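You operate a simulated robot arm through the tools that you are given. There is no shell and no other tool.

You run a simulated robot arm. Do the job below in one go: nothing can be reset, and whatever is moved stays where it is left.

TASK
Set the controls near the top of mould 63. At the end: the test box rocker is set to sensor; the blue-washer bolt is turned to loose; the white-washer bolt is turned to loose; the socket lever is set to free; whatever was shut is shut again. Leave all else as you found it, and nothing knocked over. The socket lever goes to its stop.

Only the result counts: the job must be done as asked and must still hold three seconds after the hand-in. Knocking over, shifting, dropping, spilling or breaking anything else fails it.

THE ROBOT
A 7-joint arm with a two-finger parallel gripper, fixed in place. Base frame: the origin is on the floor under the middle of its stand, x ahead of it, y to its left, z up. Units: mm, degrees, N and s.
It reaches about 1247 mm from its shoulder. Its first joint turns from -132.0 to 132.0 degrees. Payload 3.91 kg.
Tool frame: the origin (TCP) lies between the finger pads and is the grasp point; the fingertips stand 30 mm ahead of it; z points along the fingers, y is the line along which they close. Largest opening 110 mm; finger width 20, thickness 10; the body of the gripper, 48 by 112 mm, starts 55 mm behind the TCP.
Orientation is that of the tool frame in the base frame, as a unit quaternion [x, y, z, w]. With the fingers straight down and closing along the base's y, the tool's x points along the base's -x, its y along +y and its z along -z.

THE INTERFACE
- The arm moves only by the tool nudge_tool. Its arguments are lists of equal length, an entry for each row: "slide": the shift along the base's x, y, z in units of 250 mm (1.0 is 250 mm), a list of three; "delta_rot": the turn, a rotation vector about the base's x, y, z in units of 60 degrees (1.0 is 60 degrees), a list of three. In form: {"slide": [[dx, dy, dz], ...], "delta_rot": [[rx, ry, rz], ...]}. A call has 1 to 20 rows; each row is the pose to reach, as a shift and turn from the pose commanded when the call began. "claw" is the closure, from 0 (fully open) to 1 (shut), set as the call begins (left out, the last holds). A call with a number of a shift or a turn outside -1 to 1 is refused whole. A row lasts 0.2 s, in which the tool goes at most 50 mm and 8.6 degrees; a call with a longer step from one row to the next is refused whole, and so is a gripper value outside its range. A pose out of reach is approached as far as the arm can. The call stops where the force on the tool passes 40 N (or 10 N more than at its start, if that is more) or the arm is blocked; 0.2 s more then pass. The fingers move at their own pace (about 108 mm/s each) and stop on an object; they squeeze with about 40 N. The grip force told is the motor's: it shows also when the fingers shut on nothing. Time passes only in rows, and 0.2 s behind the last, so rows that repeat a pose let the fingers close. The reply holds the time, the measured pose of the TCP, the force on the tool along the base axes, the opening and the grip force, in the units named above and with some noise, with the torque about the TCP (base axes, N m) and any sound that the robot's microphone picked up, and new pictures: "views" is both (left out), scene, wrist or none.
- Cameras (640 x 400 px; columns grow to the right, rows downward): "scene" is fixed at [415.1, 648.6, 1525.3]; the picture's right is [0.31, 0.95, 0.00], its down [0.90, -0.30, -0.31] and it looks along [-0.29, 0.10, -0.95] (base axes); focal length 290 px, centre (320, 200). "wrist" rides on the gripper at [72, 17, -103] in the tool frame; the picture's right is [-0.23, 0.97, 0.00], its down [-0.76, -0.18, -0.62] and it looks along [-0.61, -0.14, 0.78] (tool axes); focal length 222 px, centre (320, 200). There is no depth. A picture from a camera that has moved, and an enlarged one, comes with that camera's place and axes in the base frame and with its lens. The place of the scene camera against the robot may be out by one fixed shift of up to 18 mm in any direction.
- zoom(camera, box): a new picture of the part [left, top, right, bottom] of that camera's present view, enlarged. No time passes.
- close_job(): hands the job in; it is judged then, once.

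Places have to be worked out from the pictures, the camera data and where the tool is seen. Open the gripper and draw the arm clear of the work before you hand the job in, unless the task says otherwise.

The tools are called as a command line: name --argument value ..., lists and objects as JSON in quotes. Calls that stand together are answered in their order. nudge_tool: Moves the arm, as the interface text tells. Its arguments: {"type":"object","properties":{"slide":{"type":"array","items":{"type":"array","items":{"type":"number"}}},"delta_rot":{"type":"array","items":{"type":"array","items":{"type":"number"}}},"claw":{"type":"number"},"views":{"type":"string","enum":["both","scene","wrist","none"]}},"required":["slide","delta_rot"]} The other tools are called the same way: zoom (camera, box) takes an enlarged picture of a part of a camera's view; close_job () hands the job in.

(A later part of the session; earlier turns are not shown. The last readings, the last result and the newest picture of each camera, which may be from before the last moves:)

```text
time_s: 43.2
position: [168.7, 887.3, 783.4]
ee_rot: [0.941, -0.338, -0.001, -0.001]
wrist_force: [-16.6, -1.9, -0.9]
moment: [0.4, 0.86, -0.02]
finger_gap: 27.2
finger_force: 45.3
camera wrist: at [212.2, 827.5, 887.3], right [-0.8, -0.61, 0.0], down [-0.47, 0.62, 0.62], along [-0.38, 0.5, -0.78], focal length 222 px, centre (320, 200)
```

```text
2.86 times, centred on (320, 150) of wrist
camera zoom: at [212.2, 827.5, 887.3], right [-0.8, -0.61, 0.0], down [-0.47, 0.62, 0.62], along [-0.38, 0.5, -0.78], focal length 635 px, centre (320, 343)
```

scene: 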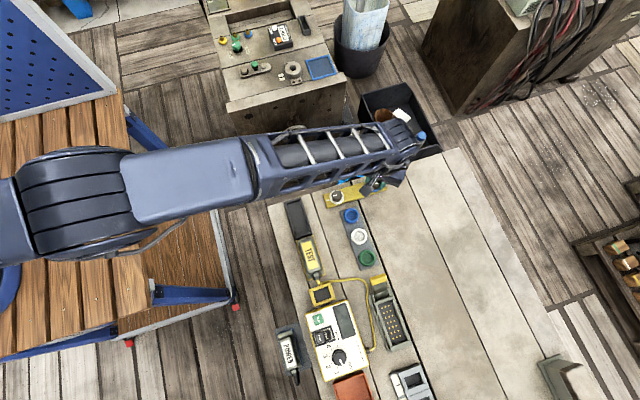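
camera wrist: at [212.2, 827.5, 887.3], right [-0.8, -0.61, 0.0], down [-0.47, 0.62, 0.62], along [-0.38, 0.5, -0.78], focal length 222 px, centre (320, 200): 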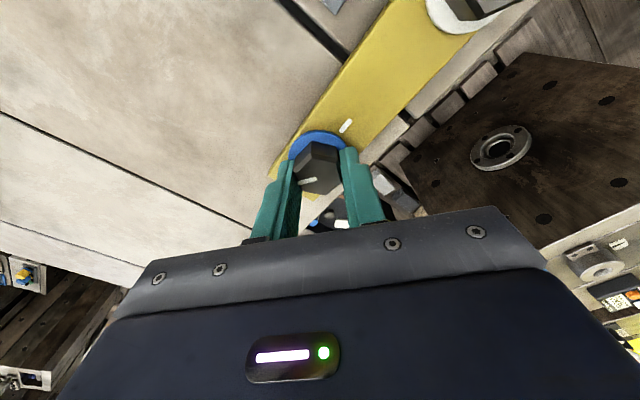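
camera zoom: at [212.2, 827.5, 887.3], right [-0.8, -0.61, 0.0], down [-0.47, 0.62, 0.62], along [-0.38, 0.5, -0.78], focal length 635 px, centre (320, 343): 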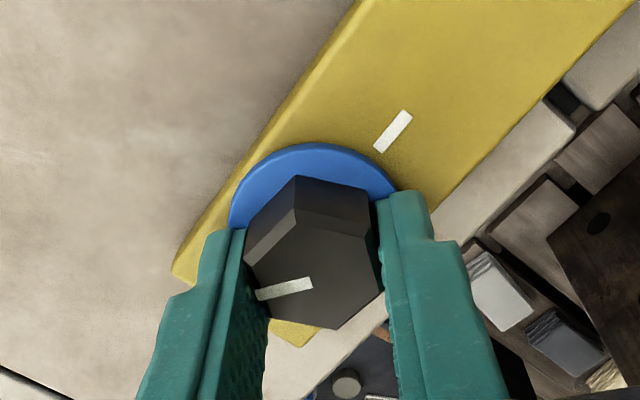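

140° and still no stop. I continue.

nudge_tool --slide '[[-0.002, 0, 0], [-0.003, 0, 0], [-0.003, 0, 0], [-0.003, 0, 0], [-0.003, 0, 0]]' --delta_rot '[[0, 0, 0.05], [0, 0, 0.1], [0, 0, 0.15], [0, 0, 0.2], [0, 0, 0.25]]' --claw 1.0 --views "wrist"

zoom --camera "wrist" --box '[220, 80, 420, 220]'

```text
time_s: 44.4
position: [167.3, 885.6, 784.4]
ee_rot: [0.977, -0.213, 0.001, 0.0]
wrist_force: [-16.7, -20.9, 5.5]
moment: [-0.6, -0.1, -0.07]
finger_gap: 27.2
finger_force: 45.2
camera wrist: at [225.5, 840.5, 887.3], right [-0.61, -0.79, 0.0], down [-0.62, 0.48, 0.62], along [-0.49, 0.38, -0.78], focal length 222 px, centre (320, 200)
```

wrist: 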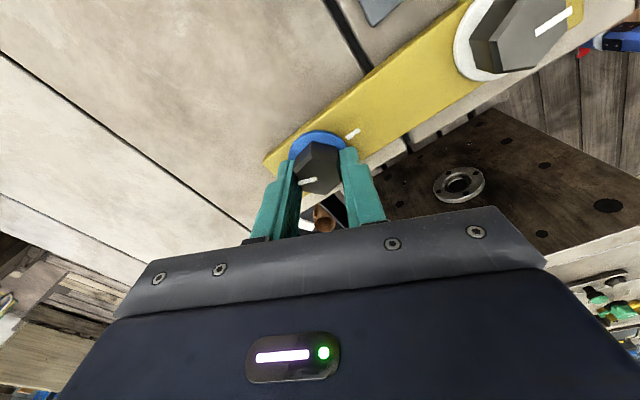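

```text
2.86 times, centred on (320, 150) of wrist
camera zoom: at [225.5, 840.5, 887.3], right [-0.61, -0.79, 0.0], down [-0.62, 0.48, 0.62], along [-0.49, 0.38, -0.78], focal length 635 px, centre (320, 343)
```

zoom: 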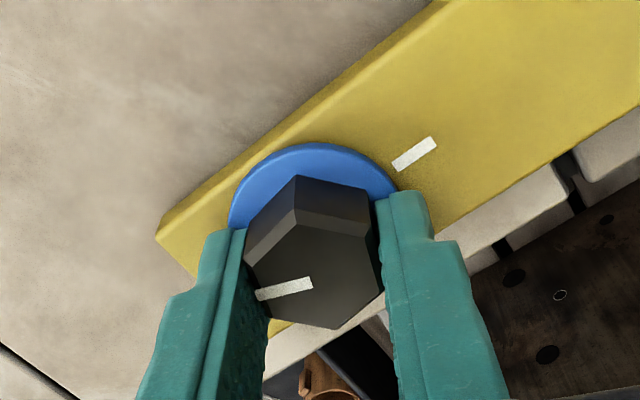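

155°; the side load follows the tool's closing axis, so I recentre along it by 2 mm and keep turning.

nudge_tool --slide '[[-0.002, -0.004, 0], [-0.003, -0.007, 0], [-0.003, -0.007, 0], [-0.003, -0.007, 0], [-0.003, -0.007, 0], [-0.003, -0.007, 0]]' --delta_rot '[[0, 0, 0], [0, 0, 0.05], [0, 0, 0.1], [0, 0, 0.15], [0, 0, 0.2], [0, 0, 0.25]]' --claw 1.0 --views "wrist"

zoom --camera "wrist" --box '[220, 80, 420, 220]'

```text
time_s: 45.8
position: [166.8, 884.5, 784.2]
ee_rot: [0.997, -0.084, -0.001, 0.0]
wrist_force: [-12.1, -7.7, 8.4]
moment: [-0.18, 0.58, -0.05]
finger_gap: 27.0
finger_force: 45.8
camera wrist: at [235.1, 856.4, 887.4], right [-0.39, -0.92, 0.0], down [-0.72, 0.3, 0.62], along [-0.58, 0.24, -0.78], focal length 222 px, centre (320, 200)
```

wrist: 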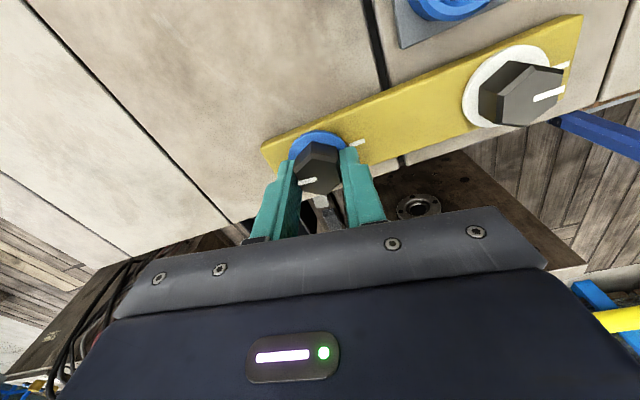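

```text
2.86 times, centred on (320, 150) of wrist
camera zoom: at [235.1, 856.4, 887.4], right [-0.39, -0.92, 0.0], down [-0.72, 0.3, 0.62], along [-0.58, 0.24, -0.78], focal length 635 px, centre (320, 343)
```

zoom: 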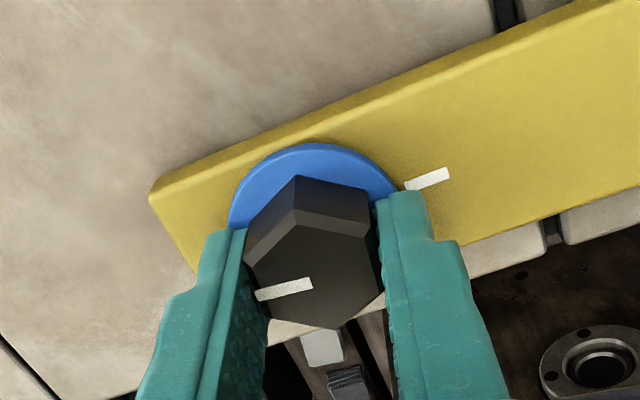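

171°, still free. I go on past 180°.

nudge_tool --slide '[[-0.002, -0.002, 0], [-0.002, -0.004, 0], [-0.002, -0.004, 0], [-0.002, -0.004, 0], [-0.002, -0.004, 0]]' --delta_rot '[[0, 0, 0.05], [0, 0, 0.1], [0, 0, 0.15], [0, 0, 0.2], [0, 0, 0.25]]' --claw 1.0 --views "wrist"

zoom --camera "wrist" --box '[220, 80, 420, 220]'

```text
time_s: 47.0
position: [166.4, 884.4, 784.8]
ee_rot: [0.999, 0.048, 0.0, -0.001]
wrist_force: [-3.9, 3.6, 8.2]
moment: [0.04, -0.02, 0.03]
finger_gap: 27.0
finger_force: 45.0
camera wrist: at [240.1, 874.2, 887.7], right [-0.13, -0.99, 0.0], down [-0.77, 0.1, 0.62], along [-0.62, 0.08, -0.78], focal length 222 px, centre (320, 200)
```

wrist: 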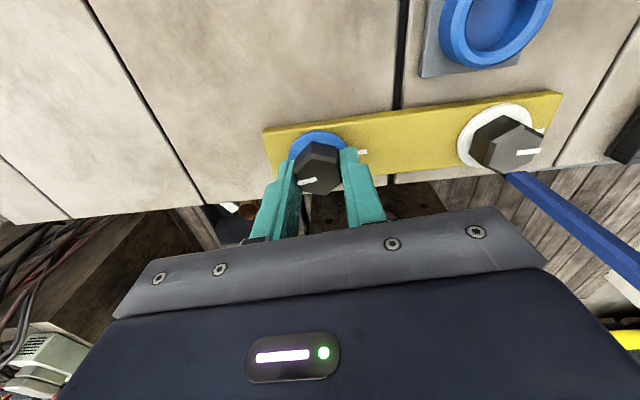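

```text
2.86 times, centred on (320, 150) of wrist
camera zoom: at [240.1, 874.2, 887.7], right [-0.13, -0.99, 0.0], down [-0.77, 0.1, 0.62], along [-0.62, 0.08, -0.78], focal length 635 px, centre (320, 343)
```

zoom: 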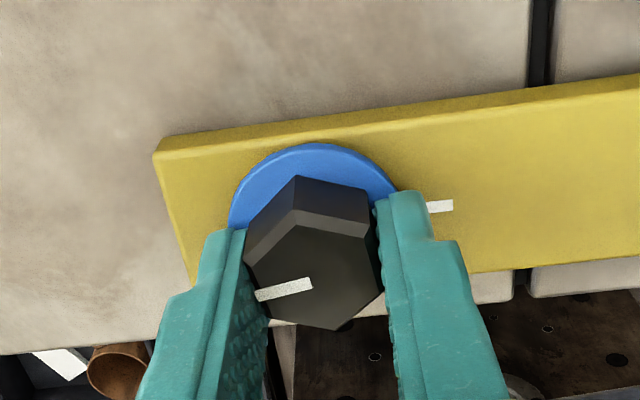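

185°, still free. I continue in the same way.

nudge_tool --slide '[[0, -0.001, 0], [0, -0.002, 0], [0, -0.002, 0], [0, -0.002, 0], [0, -0.002, 0]]' --delta_rot '[[0, 0, 0.05], [0, 0, 0.1], [0, 0, 0.15], [0, 0, 0.2], [0, 0, 0.25]]' --claw 1.0 --views "wrist"

zoom --camera "wrist" --box '[220, 80, 420, 220]'

```text
time_s: 48.2
position: [166.8, 883.8, 785.2]
ee_rot: [0.984, 0.177, 0.0, -0.001]
wrist_force: [4.8, -10.1, 17.3]
moment: [-0.16, -0.23, -0.06]
finger_gap: 26.8
finger_force: 44.9
camera wrist: at [240.4, 893.0, 887.8], right [0.13, -0.99, 0.0], down [-0.78, -0.1, 0.62], along [-0.62, -0.08, -0.78], focal length 222 px, centre (320, 200)
```

wrist: 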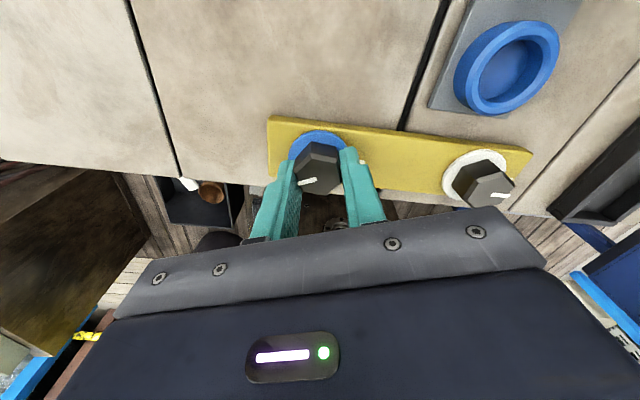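

```text
2.86 times, centred on (320, 150) of wrist
camera zoom: at [240.4, 893.0, 887.8], right [0.13, -0.99, 0.0], down [-0.78, -0.1, 0.62], along [-0.62, -0.08, -0.78], focal length 635 px, centre (320, 343)
```

zoom: 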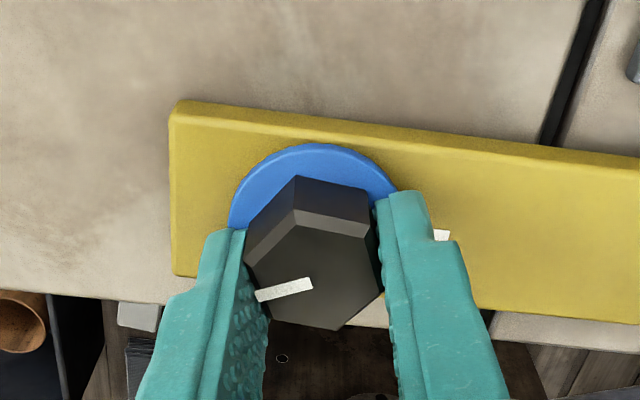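

200° with a slow rise in upward force, so the bolt seems to climb its thread slightly. I raise by 1 mm and continue.

nudge_tool --slide '[[0, -0.001, 0.003], [0, -0.001, 0.004], [0, -0.001, 0.004], [0, -0.001, 0.005], [0, -0.001, 0.005]]' --delta_rot '[[0, 0, 0.05], [0, 0, 0.1], [0, 0, 0.15], [0, 0, 0.2], [0, 0, 0.25]]' --claw 1.0 --views "wrist"

zoom --camera "wrist" --box '[220, 80, 420, 220]'

```text
time_s: 49.4
position: [167.2, 883.8, 786.1]
ee_rot: [0.953, 0.304, 0.0, 0.0]
wrist_force: [11.7, -12.9, 6.7]
moment: [0.13, -0.73, -0.08]
finger_gap: 27.1
finger_force: 44.5
camera wrist: at [235.8, 911.1, 888.2], right [0.38, -0.93, 0.0], down [-0.72, -0.3, 0.62], along [-0.58, -0.24, -0.78], focal length 222 px, centre (320, 200)
```

wrist: 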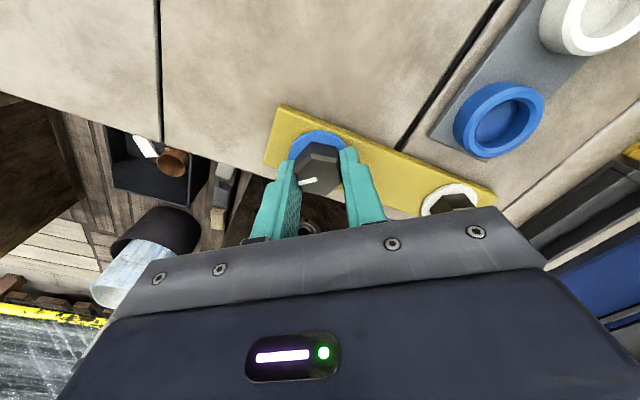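

```text
2.86 times, centred on (320, 150) of wrist
camera zoom: at [235.8, 911.1, 888.2], right [0.38, -0.93, 0.0], down [-0.72, -0.3, 0.62], along [-0.58, -0.24, -0.78], focal length 635 px, centre (320, 343)
```

zoom: 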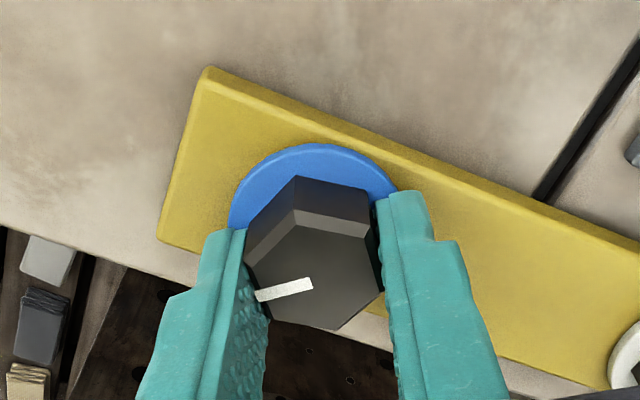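

215° and still climbing freely. The readings show the tool orbits the bolt axis at about (170.4, 884.8). I continue, raising slightly.

nudge_tool --slide '[[0.001, -0.001, 0.001], [0.002, -0.002, 0.002], [0.003, -0.002, 0.003], [0.003, -0.003, 0.004], [0.004, -0.003, 0.005]]' --delta_rot '[[0, 0, 0.05], [0, 0, 0.1], [0, 0, 0.15], [0, 0, 0.2], [0, 0, 0.25]]' --claw 1.0 --views "wrist"

zoom --camera "wrist" --box '[220, 80, 420, 220]'

```text
time_s: 50.6
position: [168.2, 882.3, 785.4]
ee_rot: [0.905, 0.426, -0.001, 0.001]
wrist_force: [11.8, -15.5, -1.6]
moment: [0.06, -0.57, -0.07]
finger_gap: 27.4
finger_force: 45.3
camera wrist: at [226.8, 927.5, 888.9], right [0.61, -0.8, 0.0], down [-0.62, -0.47, 0.62], along [-0.5, -0.38, -0.78], focal length 222 px, centre (320, 200)
```

wrist: 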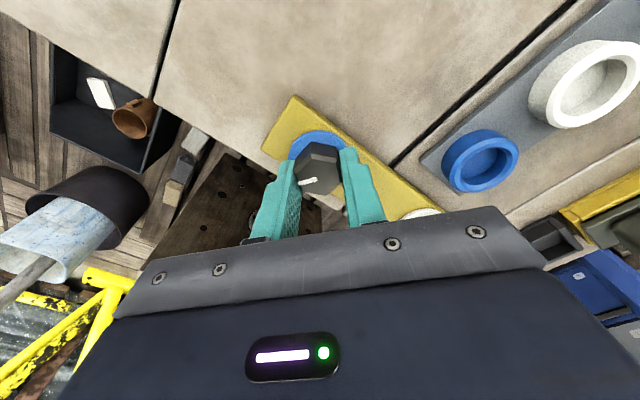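

```text
2.86 times, centred on (320, 150) of wrist
camera zoom: at [226.8, 927.5, 888.9], right [0.61, -0.8, 0.0], down [-0.62, -0.47, 0.62], along [-0.5, -0.38, -0.78], focal length 635 px, centre (320, 343)
```

zoom: 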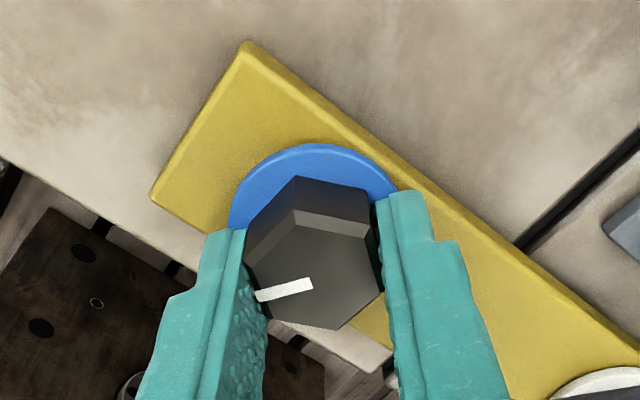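

230°, still free and balanced. I carry on with a longer run of the same small steps.

nudge_tool --slide '[[0.001, -0.001, 0.001], [0.002, -0.002, 0.001], [0.003, -0.002, 0.002], [0.004, -0.003, 0.002], [0.005, -0.003, 0.003], [0.006, -0.003, 0.003], [0.007, -0.003, 0.004], [0.008, -0.003, 0.004]]' --delta_rot '[[0, 0, 0.06], [0, 0, 0.12], [0, 0, 0.18], [0, 0, 0.24], [0, 0, 0.3], [0, 0, 0.36], [0, 0, 0.42], [0, 0, 0.48]]' --claw 1.0 --views "wrist"

zoom --camera "wrist" --box '[220, 80, 420, 220]'

```text
time_s: 52.4
position: [170.0, 882.0, 786.1]
ee_rot: [0.77, 0.638, -0.001, 0.001]
wrist_force: [5.7, -17.1, -15.1]
moment: [-0.58, -0.09, -0.02]
finger_gap: 27.1
finger_force: 44.7
camera wrist: at [199.1, 949.9, 889.8], right [0.91, -0.4, 0.0], down [-0.32, -0.71, 0.63], along [-0.25, -0.57, -0.78], focal length 222 px, centre (320, 200)
```

wrist: 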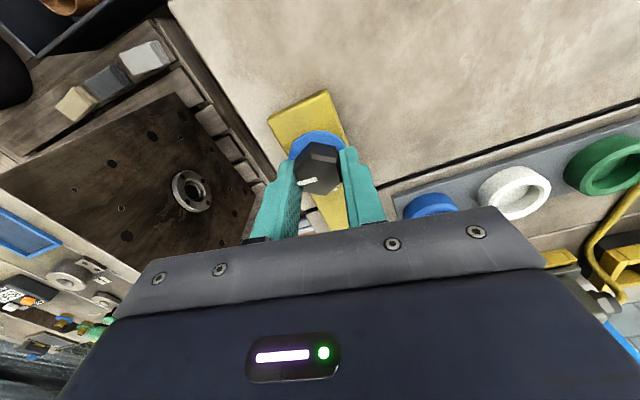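

```text
2.86 times, centred on (320, 150) of wrist
camera zoom: at [199.1, 949.9, 889.8], right [0.91, -0.4, 0.0], down [-0.32, -0.71, 0.63], along [-0.25, -0.57, -0.78], focal length 635 px, centre (320, 343)
```

zoom: 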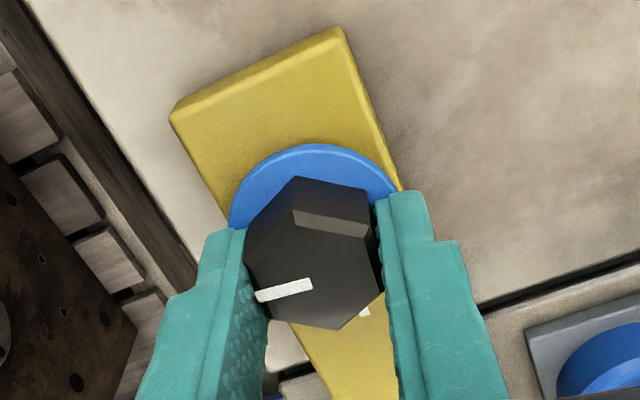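

259°, no stop, and the upward pull shows the bolt isn't climbing, so I lower 1 mm and keep turning toward a full turn.

nudge_tool --slide '[[0.001, -0.001, -0.003], [0.002, -0.002, -0.005], [0.003, -0.002, -0.005], [0.004, -0.003, -0.005], [0.005, -0.003, -0.005], [0.006, -0.003, -0.005], [0.007, -0.003, -0.005], [0.008, -0.003, -0.005]]' --delta_rot '[[0, 0, 0.06], [0, 0, 0.12], [0, 0, 0.18], [0, 0, 0.24], [0, 0, 0.3], [0, 0, 0.36], [0, 0, 0.42], [0, 0, 0.48]]' --claw 1.0 --views "wrist"

zoom --camera "wrist" --box '[220, 80, 420, 220]'

```text
time_s: 54.2
position: [171.1, 881.5, 787.7]
ee_rot: [0.588, 0.809, 0.0, 0.001]
wrist_force: [1.0, -2.8, 10.6]
moment: [0.41, 0.39, -0.4]
finger_gap: 27.4
finger_force: 45.2
camera wrist: at [164.4, 955.0, 889.8], right [1.0, 0.09, 0.0], down [0.07, -0.78, 0.62], along [0.05, -0.62, -0.78], focal length 222 px, centre (320, 200)
```

wrist: 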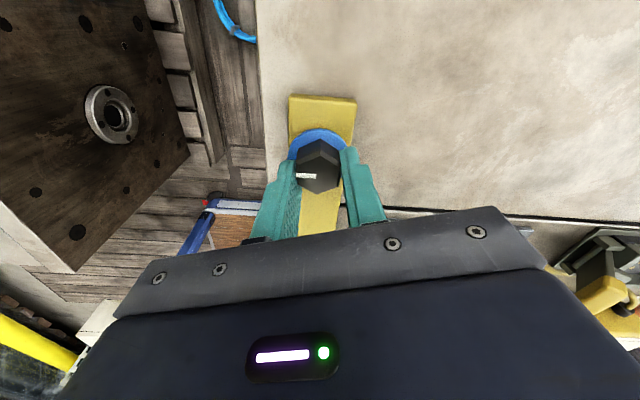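

```text
2.86 times, centred on (320, 150) of wrist
camera zoom: at [164.4, 955.0, 889.8], right [1.0, 0.09, 0.0], down [0.07, -0.78, 0.62], along [0.05, -0.62, -0.78], focal length 635 px, centre (320, 343)
```

zoom: 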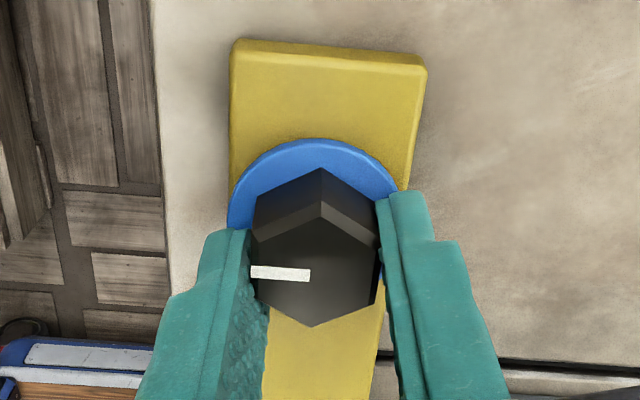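

The hex has now slipped against the gripper by about 16° with the line pointing toward −x. So the bolt reached a hard stop at 270° counter-clockwise, its loose end. I open the fingers and lift straight up.

nudge_tool --slide '[[0, 0, 0], [0, 0, 0], [0, 0, 0.01]]' --delta_rot '[[0, 0, 0], [0, 0, 0], [0, 0, 0]]' --claw 0.4 --views "wrist"

zoom --camera "wrist" --box '[220, 80, 420, 220]'

```text
time_s: 55.0
position: [171.8, 881.8, 789.3]
ee_rot: [0.587, 0.81, -0.001, 0.001]
wrist_force: [-0.3, -0.9, -0.2]
moment: [0.01, -0.02, 0.01]
finger_gap: 66.0
finger_force: 0.0
camera wrist: at [165.1, 955.4, 891.7], right [1.0, 0.08, 0.0], down [0.07, -0.78, 0.62], along [0.05, -0.62, -0.78], focal length 222 px, centre (320, 200)
```

wrist: 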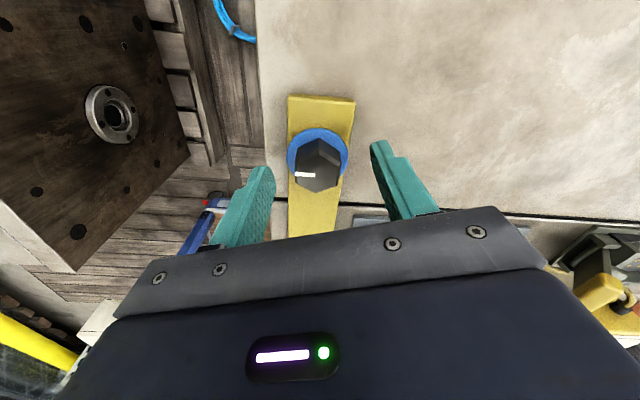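

```text
2.86 times, centred on (320, 150) of wrist
camera zoom: at [165.1, 955.4, 891.7], right [1.0, 0.08, 0.0], down [0.07, -0.78, 0.62], along [0.05, -0.62, -0.78], focal length 635 px, centre (320, 343)
```

zoom: 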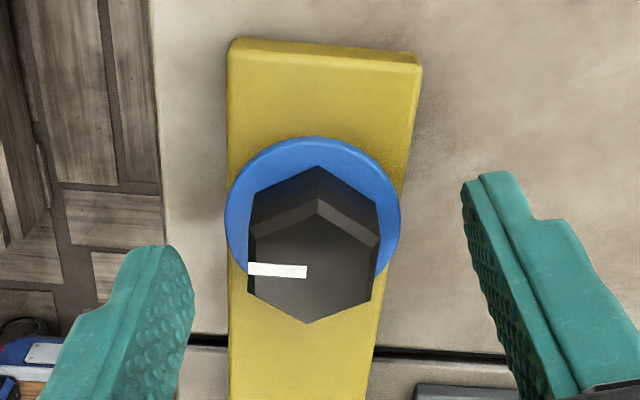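

The blue bolt rests with its line toward −x, 270° from tight at its stop. With the orbit result, hex tops come out at z ≈ 776 and the white bolt at about (170.3, 776). I rise and unwind the wrist on the way over.

nudge_tool --slide '[[0, 0, 0.1], [0, 0, 0.25], [0, -0.05, 0.4], [0, -0.15, 0.4], [0, -0.25, 0.4], [0, -0.35, 0.4], [-0.0076, -0.424, 0.4], [-0.0076, -0.424, 0.4], [-0.0076, -0.424, 0.4]]' --delta_rot '[[0, 0, 0], [0, 0, -0.14], [0, 0, -0.28], [0, 0, -0.42], [0, 0, -0.56], [0, 0, -0.7], [0, 0, -0.84], [0, 0, -0.98], [0, 0, -0.98]]' --claw 0.4 --views "none"

nudge_tool --slide '[[0, 0, 0], [0, 0, 0], [0, 0, 0], [0, 0, 0], [0, 0, 0], [0, 0, 0], [0, 0, 0]]' --delta_rot '[[0, 0, -0.14], [0, 0, -0.28], [0, 0, -0.42], [0, 0, -0.56], [0, 0, -0.7], [0, 0, -0.84], [0, 0, -0.98]]' --claw 0.4 --views "none"

nudge_tool --slide '[[0, 0, 0], [0, 0, 0], [0, 0, 0], [0, 0, 0], [0, 0, 0], [0, 0, 0], [0, 0, 0]]' --delta_rot '[[0, 0, -0.14], [0, 0, -0.28], [0, 0, -0.42], [0, 0, -0.56], [0, 0, -0.7], [0, 0, -0.84], [0, 0, -0.98]]' --claw 0.4 --views "none"

nudge_tool --slide '[[0, 0, 0], [0, 0, 0], [0, 0, 0], [0, 0, 0], [0, 0, 0], [0, 0, 0], [0, 0, 0]]' --delta_rot '[[0, 0, -0.14], [0, 0, -0.28], [0, 0, -0.42], [0, 0, -0.56], [0, 0, -0.7], [0, 0, -0.84], [0, 0, -0.98]]' --claw 0.4 --views "none"

nudge_tool --slide '[[0, 0, 0], [0, 0, 0], [0, 0, 0], [0, 0, 0], [0, 0, 0], [0, 0, 0], [0, 0, 0]]' --delta_rot '[[0, 0, -0.14], [0, 0, -0.28], [0, 0, -0.42], [0, 0, -0.56], [0, 0, -0.7], [0, 0, -0.84], [0, 0, -0.88]]' --claw 0.4 --views "both"

```text
time_s: 57.0
position: [171.2, 775.3, 889.0]
ee_rot: [0.91, 0.415, -0.001, 0.0]
wrist_force: [0.2, 0.3, -0.5]
moment: [-0.01, 0.01, -0.01]
finger_gap: 66.1
finger_force: 0.0
```

```text
time_s: 58.6
position: [170.4, 775.2, 888.9]
ee_rot: [0.996, -0.085, -0.002, 0.0]
wrist_force: [-0.6, 0.2, -0.2]
moment: [-0.02, 0.01, 0.0]
finger_gap: 66.0
finger_force: 0.1
```

```text
time_s: 60.2
position: [170.3, 775.8, 888.7]
ee_rot: [0.827, -0.563, 0.0, 0.0]
wrist_force: [0.5, -0.8, 0.8]
moment: [0.02, 0.03, -0.04]
finger_gap: 66.3
finger_force: 0.0
```

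```text
time_s: 61.8
position: [170.6, 775.3, 891.1]
ee_rot: [-0.445, 0.896, 0.001, 0.0]
wrist_force: [0.0, -0.5, 0.4]
moment: [0.01, -0.01, -0.01]
finger_gap: 66.0
finger_force: 0.0
```

```text
time_s: 63.4
position: [170.5, 775.2, 888.0]
ee_rot: [0.002, 1.0, -0.001, 0.0]
wrist_force: [-1.0, 0.2, -0.3]
moment: [0.0, -0.03, -0.01]
finger_gap: 66.0
finger_force: 0.0
camera wrist: at [96.7, 792.6, 991.5], right [0.23, 0.97, 0.0], down [0.76, -0.18, 0.62], along [0.61, -0.14, -0.78], focal length 222 px, centre (320, 200)
```

scene: 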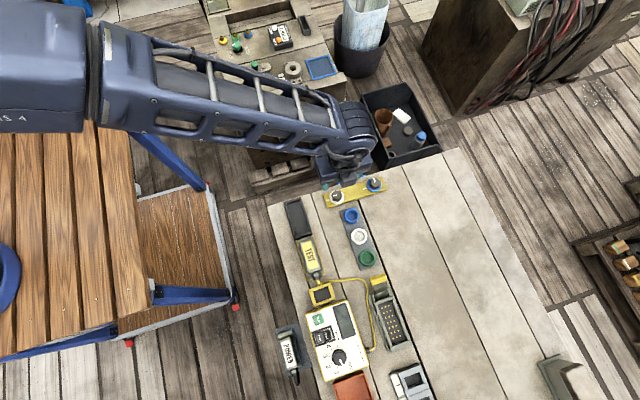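
wrist: 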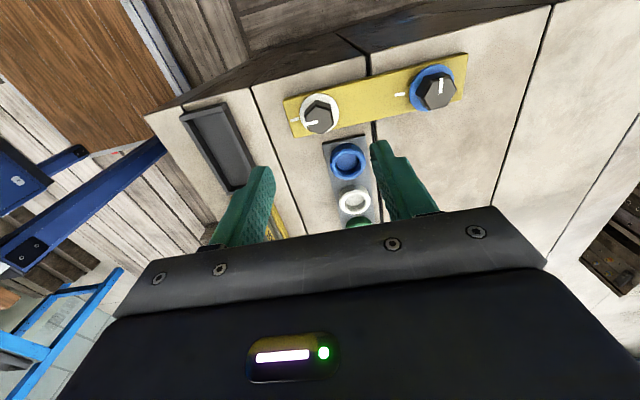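

zoom --camera "wrist" --box '[270, 40, 480, 150]'

zoom --camera "wrist" --box '[285, 80, 355, 145]'

```text
3.05 times, centred on (375, 95) of wrist
camera zoom: at [96.7, 792.6, 991.5], right [0.23, 0.97, 0.0], down [0.76, -0.18, 0.62], along [0.61, -0.14, -0.78], focal length 677 px, centre (152, 520)
```

zoom: 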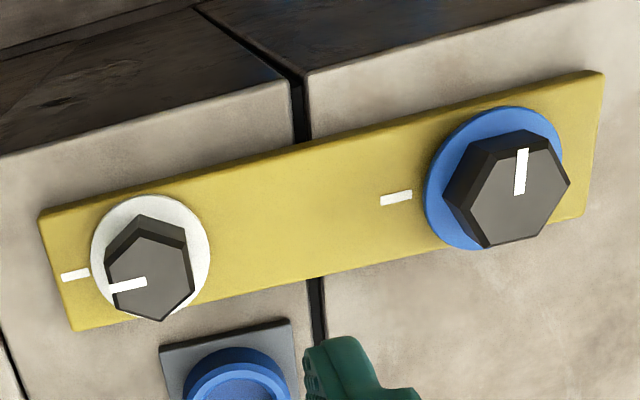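

```text
6.15 times, centred on (320, 112) of wrist
camera zoom: at [96.7, 792.6, 991.5], right [0.23, 0.97, 0.0], down [0.76, -0.18, 0.62], along [0.61, -0.14, -0.78], focal length 1367 px, centre (320, 738)
```

zoom: 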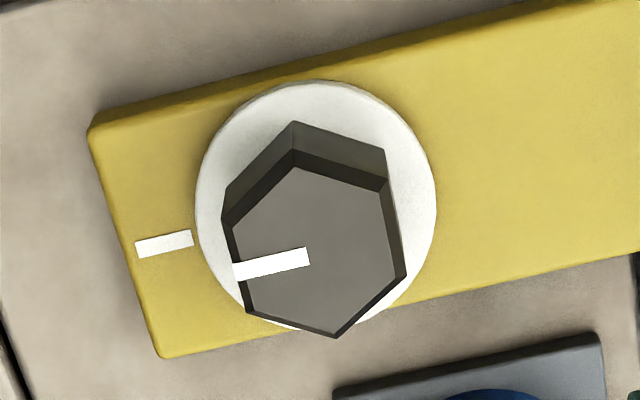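

Blue is done (line toward −x). The white bolt's hex is square to my grip at about (169.8, 775.5). I lower over it with the fingers straddling at a 66 mm gap to tip height of about 757.

nudge_tool --slide '[[-0.001, -0.002, -0.14], [-0.001, -0.002, -0.26], [-0.001, -0.002, -0.34], [-0.001, -0.002, -0.38], [-0.001, -0.002, -0.4], [-0.001, -0.002, -0.41]]' --delta_rot '[[0, 0, 0.004], [0, 0, 0.004], [0, 0, 0.004], [0, 0, 0.004], [0, 0, 0.004], [0, 0, 0.004]]' --claw 0.4 --views "wrist"

zoom --camera "wrist" --box '[220, 80, 420, 220]'

```text
time_s: 64.8
position: [169.2, 773.7, 785.1]
ee_rot: [-0.002, 1.0, 0.0, 0.001]
wrist_force: [0.5, -0.1, 0.3]
moment: [-0.01, 0.02, 0.01]
finger_gap: 66.0
finger_force: 0.0
camera wrist: at [96.9, 791.0, 889.0], right [0.22, 0.97, 0.0], down [0.76, -0.17, 0.62], along [0.61, -0.14, -0.78], focal length 222 px, centre (320, 200)
```

wrist: 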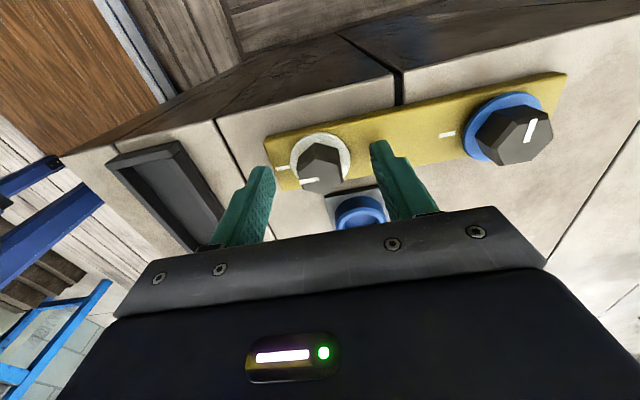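

```text
2.86 times, centred on (320, 150) of wrist
camera zoom: at [96.9, 791.0, 889.0], right [0.22, 0.97, 0.0], down [0.76, -0.17, 0.62], along [0.61, -0.14, -0.78], focal length 635 px, centre (320, 343)
```

zoom: 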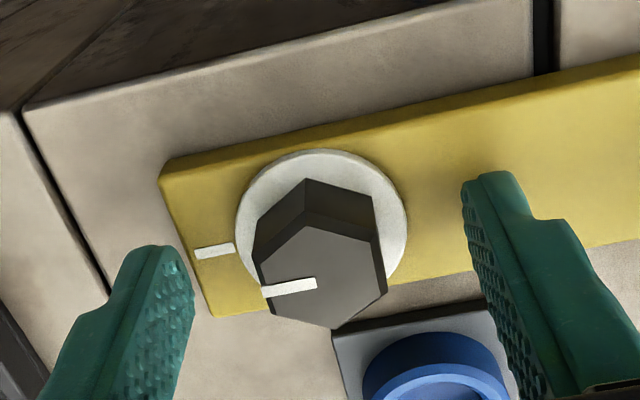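

The hex is centred between the fingers. I close in two stages to soften contact.

nudge_tool --slide '[[0, 0, 0], [0, 0, 0]]' --delta_rot '[[0, 0, 0], [0, 0, 0]]' --claw 0.73 --views "none"

nudge_tool --slide '[[0, 0, 0], [0, 0, 0]]' --delta_rot '[[0, 0, 0], [0, 0, 0]]' --claw 1.0 --views "wrist"

zoom --camera "wrist" --box '[220, 80, 420, 220]'

```text
time_s: 65.4
position: [171.3, 775.2, 784.8]
ee_rot: [-0.001, 1.0, 0.0, 0.001]
wrist_force: [-0.4, 0.7, 0.0]
moment: [-0.01, 0.0, 0.02]
finger_gap: 29.3
finger_force: 0.0
```

```text
time_s: 66.0
position: [169.6, 774.5, 786.1]
ee_rot: [-0.002, 1.0, 0.0, 0.0]
wrist_force: [-0.4, 8.0, -1.8]
moment: [-0.23, 0.01, 0.01]
finger_gap: 27.0
finger_force: 45.4
camera wrist: at [96.9, 791.3, 889.2], right [0.22, 0.97, 0.0], down [0.76, -0.17, 0.62], along [0.61, -0.14, -0.78], focal length 222 px, centre (320, 200)
```

wrist: 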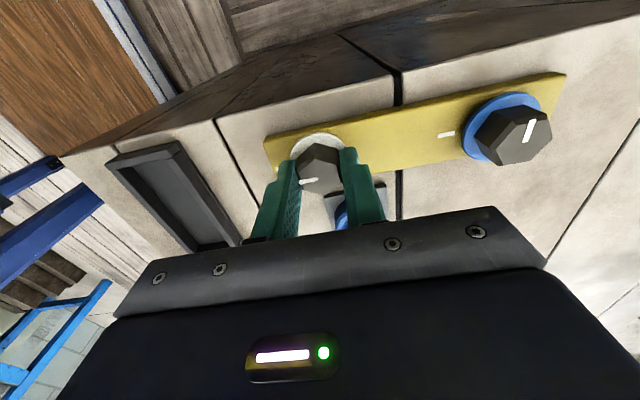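

```text
2.86 times, centred on (320, 150) of wrist
camera zoom: at [96.9, 791.3, 889.2], right [0.22, 0.97, 0.0], down [0.76, -0.17, 0.62], along [0.61, -0.14, -0.78], focal length 635 px, centre (320, 343)
```

zoom: 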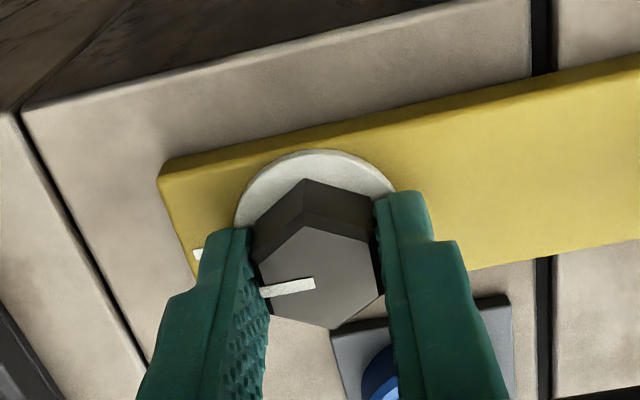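

Clean grip at 27.0 mm with little side load. I start turning counter-clockwise, 30° first.

nudge_tool --slide '[[0, 0.002, 0], [0, 0.002, 0], [0, 0.002, 0], [0, 0.002, 0], [0, 0.002, 0]]' --delta_rot '[[0, 0, 0.1], [0, 0, 0.2], [0, 0, 0.3], [0, 0, 0.4], [0, 0, 0.5]]' --claw 1.0 --views "wrist"

zoom --camera "wrist" --box '[220, 80, 420, 220]'

```text
time_s: 67.2
position: [170.4, 774.4, 785.8]
ee_rot: [-0.261, 0.965, -0.001, 0.0]
wrist_force: [0.4, -4.1, 1.6]
moment: [0.07, 0.5, -0.01]
finger_gap: 26.8
finger_force: 45.3
camera wrist: at [98.3, 752.6, 889.5], right [-0.3, 0.96, 0.0], down [0.75, 0.23, 0.62], along [0.6, 0.18, -0.78], focal length 222 px, centre (320, 200)
```

wrist: 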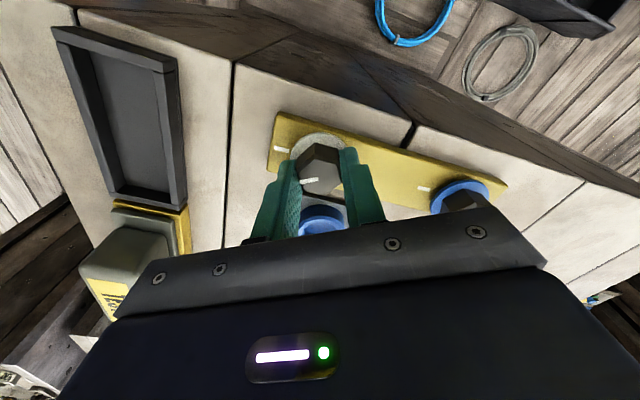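

```text
2.86 times, centred on (320, 150) of wrist
camera zoom: at [98.3, 752.6, 889.5], right [-0.3, 0.96, 0.0], down [0.75, 0.23, 0.62], along [0.6, 0.18, -0.78], focal length 635 px, centre (320, 343)
```

zoom: 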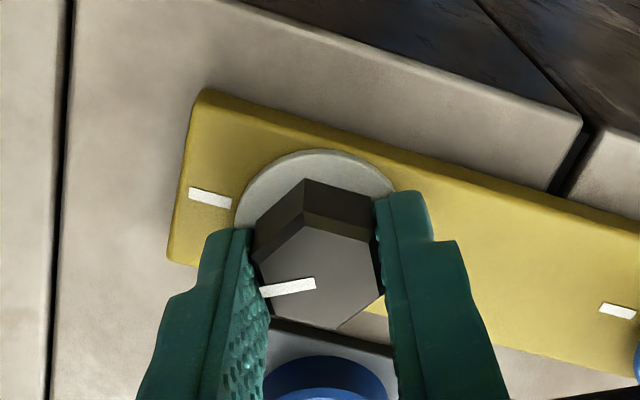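

The bolt turns smoothly with very low forces. I continue another 48°.

nudge_tool --slide '[[0, 0, 0], [0, 0, 0], [0, 0, 0], [0, 0, 0], [0, 0, 0], [0, 0, 0], [0, 0, 0], [0, 0, 0]]' --delta_rot '[[0, 0, 0.1], [0, 0, 0.2], [0, 0, 0.3], [0, 0, 0.4], [0, 0, 0.5], [0, 0, 0.6], [0, 0, 0.7], [0, 0, 0.8]]' --claw 1.0 --views "wrist"

zoom --camera "wrist" --box '[220, 80, 420, 220]'

```text
time_s: 69.0
position: [171.8, 775.3, 785.7]
ee_rot: [-0.631, 0.776, 0.0, 0.0]
wrist_force: [7.0, -13.9, 12.5]
moment: [-0.24, 0.2, -0.01]
finger_gap: 27.2
finger_force: 45.3
camera wrist: at [138.1, 707.2, 890.0], right [-0.91, 0.42, 0.0], down [0.33, 0.71, 0.62], along [0.26, 0.57, -0.78], focal length 222 px, centre (320, 200)
```

wrist: 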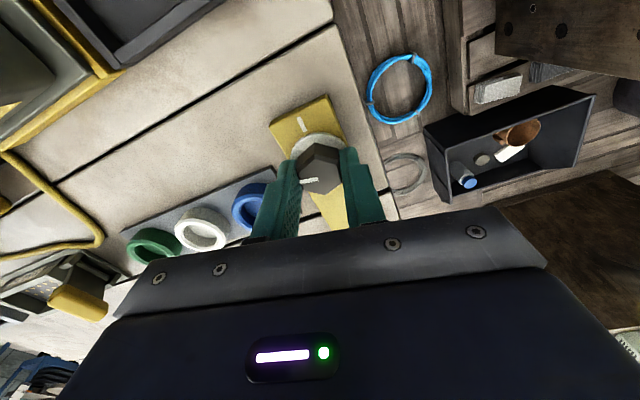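

```text
2.86 times, centred on (320, 150) of wrist
camera zoom: at [138.1, 707.2, 890.0], right [-0.91, 0.42, 0.0], down [0.33, 0.71, 0.62], along [0.26, 0.57, -0.78], focal length 635 px, centre (320, 343)
```

zoom: 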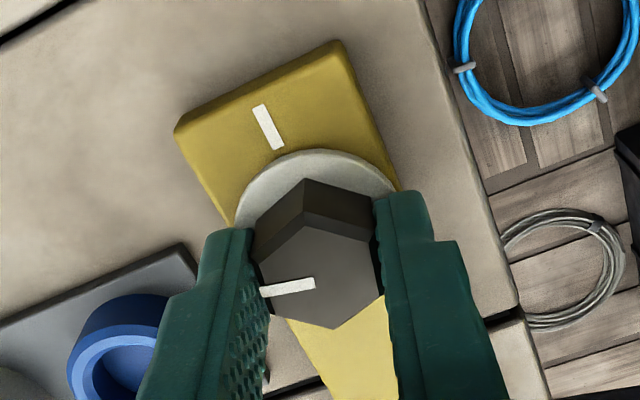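

78°, loads still small. I nudge toward the load direction and continue.

nudge_tool --slide '[[0.001, -0.002, 0.001], [0.002, -0.003, 0.002], [0.002, -0.003, 0.002], [0.002, -0.003, 0.002], [0.002, -0.003, 0.002], [0.002, -0.003, 0.002], [0.002, -0.003, 0.002], [0.002, -0.003, 0.002]]' --delta_rot '[[0, 0, 0.1], [0, 0, 0.2], [0, 0, 0.3], [0, 0, 0.4], [0, 0, 0.5], [0, 0, 0.6], [0, 0, 0.7], [0, 0, 0.8]]' --claw 1.0 --views "wrist"

zoom --camera "wrist" --box '[220, 80, 420, 220]'

```text
time_s: 70.8
position: [170.8, 774.9, 787.6]
ee_rot: [0.892, -0.451, -0.001, -0.001]
wrist_force: [7.3, 2.6, 21.9]
moment: [-0.38, 0.06, -0.02]
finger_gap: 26.7
finger_force: 45.3
camera wrist: at [198.7, 706.0, 890.5], right [-0.92, -0.39, 0.0], down [-0.31, 0.72, 0.63], along [-0.25, 0.58, -0.78], focal length 222 px, centre (320, 200)
```

wrist: 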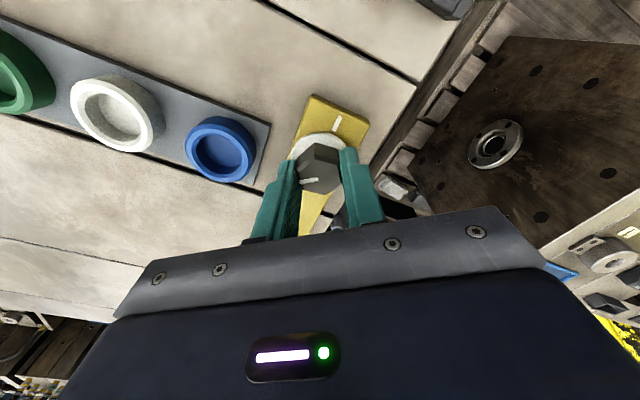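

```text
2.86 times, centred on (320, 150) of wrist
camera zoom: at [198.7, 706.0, 890.5], right [-0.92, -0.39, 0.0], down [-0.31, 0.72, 0.63], along [-0.25, 0.58, -0.78], focal length 635 px, centre (320, 343)
```

zoom: 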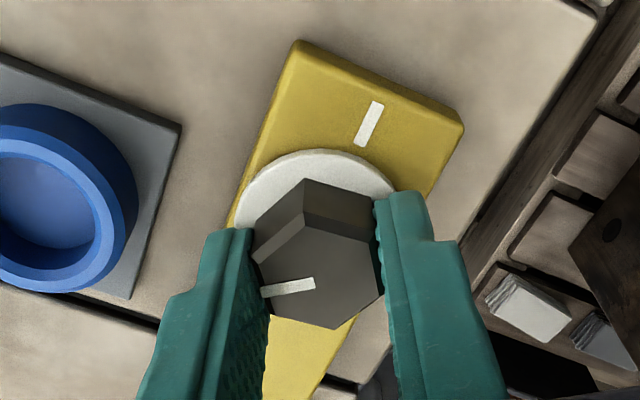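

126°; upward force is 22 N so the bolt does climb. I raise 1.25 mm and continue.

nudge_tool --slide '[[0.001, 0, 0.003], [0.001, 0, 0.005], [0.001, 0, 0.005], [0.001, 0, 0.006], [0.001, 0, 0.006], [0.001, 0, 0.007], [0.001, 0, 0.007], [0.001, 0, 0.008]]' --delta_rot '[[0, 0, 0.1], [0, 0, 0.2], [0, 0, 0.3], [0, 0, 0.4], [0, 0, 0.5], [0, 0, 0.6], [0, 0, 0.7], [0, 0, 0.8]]' --claw 1.0 --views "wrist"

zoom --camera "wrist" --box '[220, 80, 420, 220]'

```text
time_s: 72.6
position: [169.7, 774.7, 788.2]
ee_rot: [0.999, -0.05, -0.001, 0.0]
wrist_force: [-1.3, 18.1, 7.1]
moment: [0.06, 0.19, -0.05]
finger_gap: 27.2
finger_force: 45.0
camera wrist: at [239.8, 750.5, 891.7], right [-0.32, -0.95, 0.0], down [-0.74, 0.25, 0.62], along [-0.59, 0.2, -0.78], focal length 222 px, centre (320, 200)
```

wrist: 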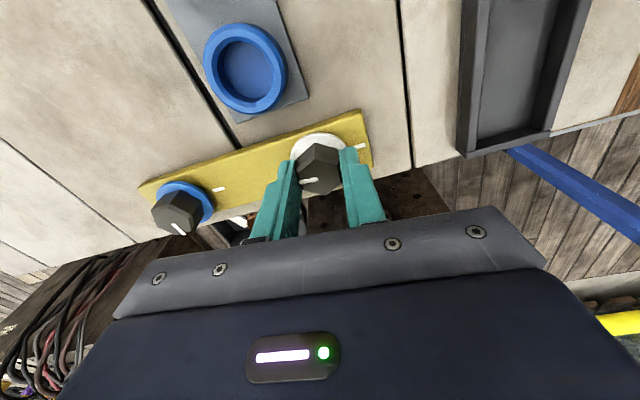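

```text
2.86 times, centred on (320, 150) of wrist
camera zoom: at [239.8, 750.5, 891.7], right [-0.32, -0.95, 0.0], down [-0.74, 0.25, 0.62], along [-0.59, 0.2, -0.78], focal length 635 px, centre (320, 343)
```

zoom: 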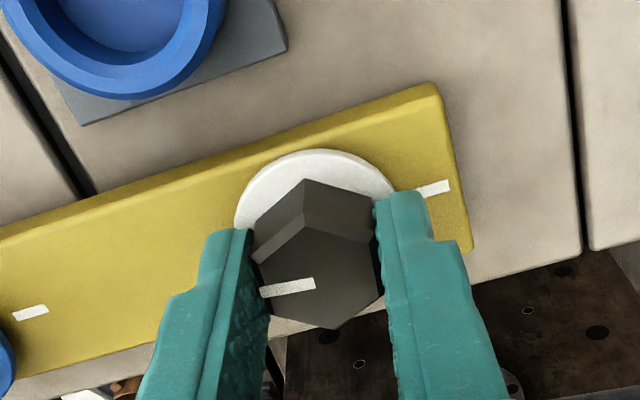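

174°; I shift +1 mm in y to balance the load and continue.

nudge_tool --slide '[[0, 0.002, 0.001], [0, 0.004, 0.001], [0, 0.004, 0.002], [0, 0.004, 0.002], [0, 0.004, 0.003], [0, 0.004, 0.003], [0, 0.004, 0.004], [0, 0.004, 0.004]]' --delta_rot '[[0, 0, 0.1], [0, 0, 0.2], [0, 0, 0.3], [0, 0, 0.4], [0, 0, 0.5], [0, 0, 0.6], [0, 0, 0.7], [0, 0, 0.8]]' --claw 1.0 --views "wrist"

zoom --camera "wrist" --box '[220, 80, 420, 220]'

```text
time_s: 74.4
position: [170.7, 775.8, 790.1]
ee_rot: [0.933, 0.361, -0.001, 0.0]
wrist_force: [0.4, -16.7, 7.9]
moment: [-0.13, 0.33, -0.02]
finger_gap: 26.8
finger_force: 44.7
camera wrist: at [234.5, 811.0, 892.5], right [0.49, -0.87, 0.0], down [-0.68, -0.38, 0.62], along [-0.54, -0.3, -0.78], focal length 222 px, centre (320, 200)
```

wrist: 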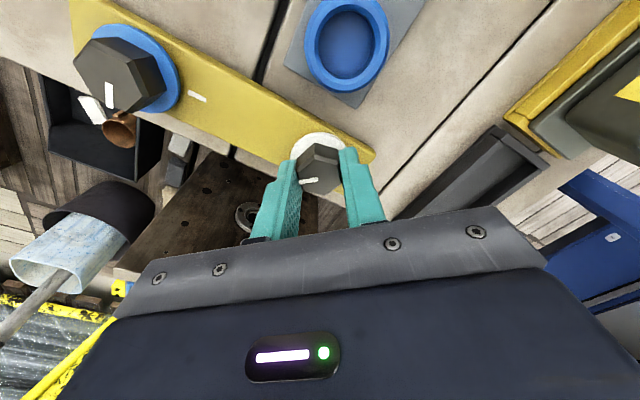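

```text
2.86 times, centred on (320, 150) of wrist
camera zoom: at [234.5, 811.0, 892.5], right [0.49, -0.87, 0.0], down [-0.68, -0.38, 0.62], along [-0.54, -0.3, -0.78], focal length 635 px, centre (320, 343)
```

zoom: 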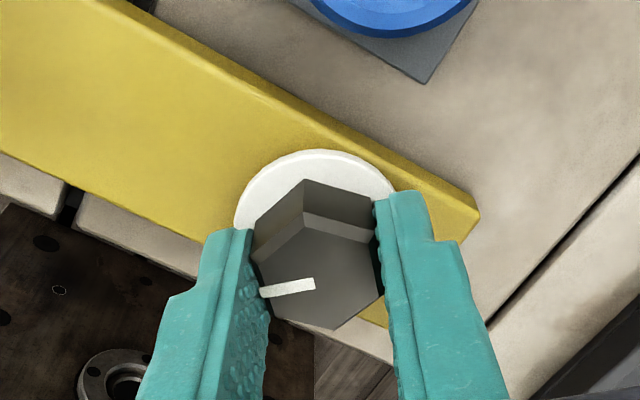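

222°; still following. I continue to about 270°.

nudge_tool --slide '[[0, -0.001, 0.001], [0, -0.003, 0.001], [0, -0.003, 0.002], [0, -0.003, 0.002], [0, -0.003, 0.003], [0, -0.003, 0.003], [0, -0.003, 0.003], [0, -0.003, 0.003]]' --delta_rot '[[0, 0, 0.1], [0, 0, 0.2], [0, 0, 0.3], [0, 0, 0.4], [0, 0, 0.5], [0, 0, 0.6], [0, 0, 0.68], [0, 0, 0.75]]' --claw 1.0 --views "wrist"

zoom --camera "wrist" --box '[220, 80, 420, 220]'

```text
time_s: 76.2
position: [169.5, 775.5, 791.2]
ee_rot: [0.723, 0.69, -0.001, 0.001]
wrist_force: [-3.8, -7.0, -1.1]
moment: [-0.24, -0.33, 0.0]
finger_gap: 27.2
finger_force: 45.1
camera wrist: at [189.7, 846.3, 893.8], right [0.96, -0.27, 0.0], down [-0.21, -0.75, 0.62], along [-0.17, -0.6, -0.78], focal length 222 px, centre (320, 200)
```

wrist: 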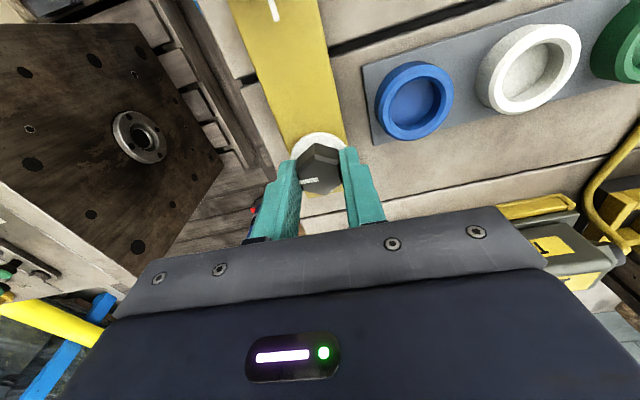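

```text
2.86 times, centred on (320, 150) of wrist
camera zoom: at [189.7, 846.3, 893.8], right [0.96, -0.27, 0.0], down [-0.21, -0.75, 0.62], along [-0.17, -0.6, -0.78], focal length 635 px, centre (320, 343)
```

zoom: 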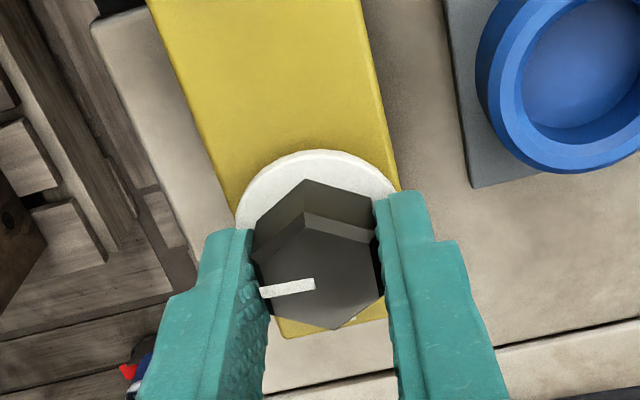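

267°, about to reach the stop. I turn on in 2.4° steps until the hex stops following.

nudge_tool --slide '[[0, 0, 0], [0, 0, 0], [0, 0, 0], [0, 0, 0], [0, 0, 0], [0, 0, 0]]' --delta_rot '[[0, 0, 0.04], [0, 0, 0.08], [0, 0, 0.12], [0, 0, 0.16], [0, 0, 0.2], [0, 0, 0.24]]' --claw 1.0 --views "wrist"

zoom --camera "wrist" --box '[220, 80, 420, 220]'

```text
time_s: 77.6
position: [170.8, 774.9, 791.9]
ee_rot: [0.631, 0.776, 0.0, -0.001]
wrist_force: [-8.6, 2.5, -2.7]
moment: [0.04, 0.18, -0.59]
finger_gap: 27.4
finger_force: 44.9
camera wrist: at [171.3, 849.5, 894.1], right [1.0, -0.03, 0.0], down [-0.02, -0.78, 0.62], along [-0.02, -0.62, -0.78], focal length 222 px, centre (320, 200)
```

wrist: 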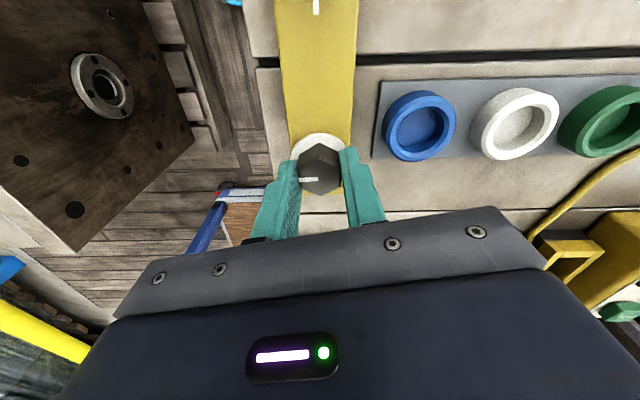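

```text
2.86 times, centred on (320, 150) of wrist
camera zoom: at [171.3, 849.5, 894.1], right [1.0, -0.03, 0.0], down [-0.02, -0.78, 0.62], along [-0.02, -0.62, -0.78], focal length 635 px, centre (320, 343)
```

zoom: 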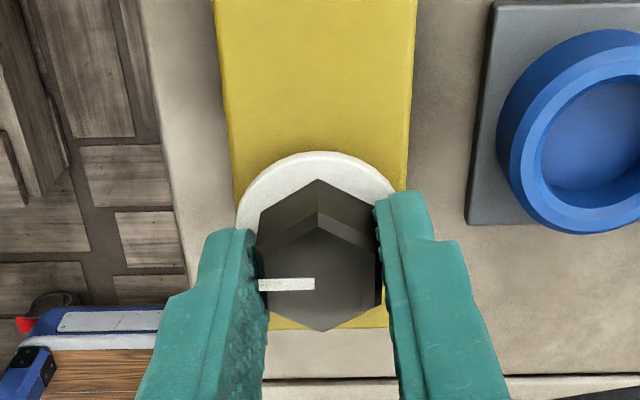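

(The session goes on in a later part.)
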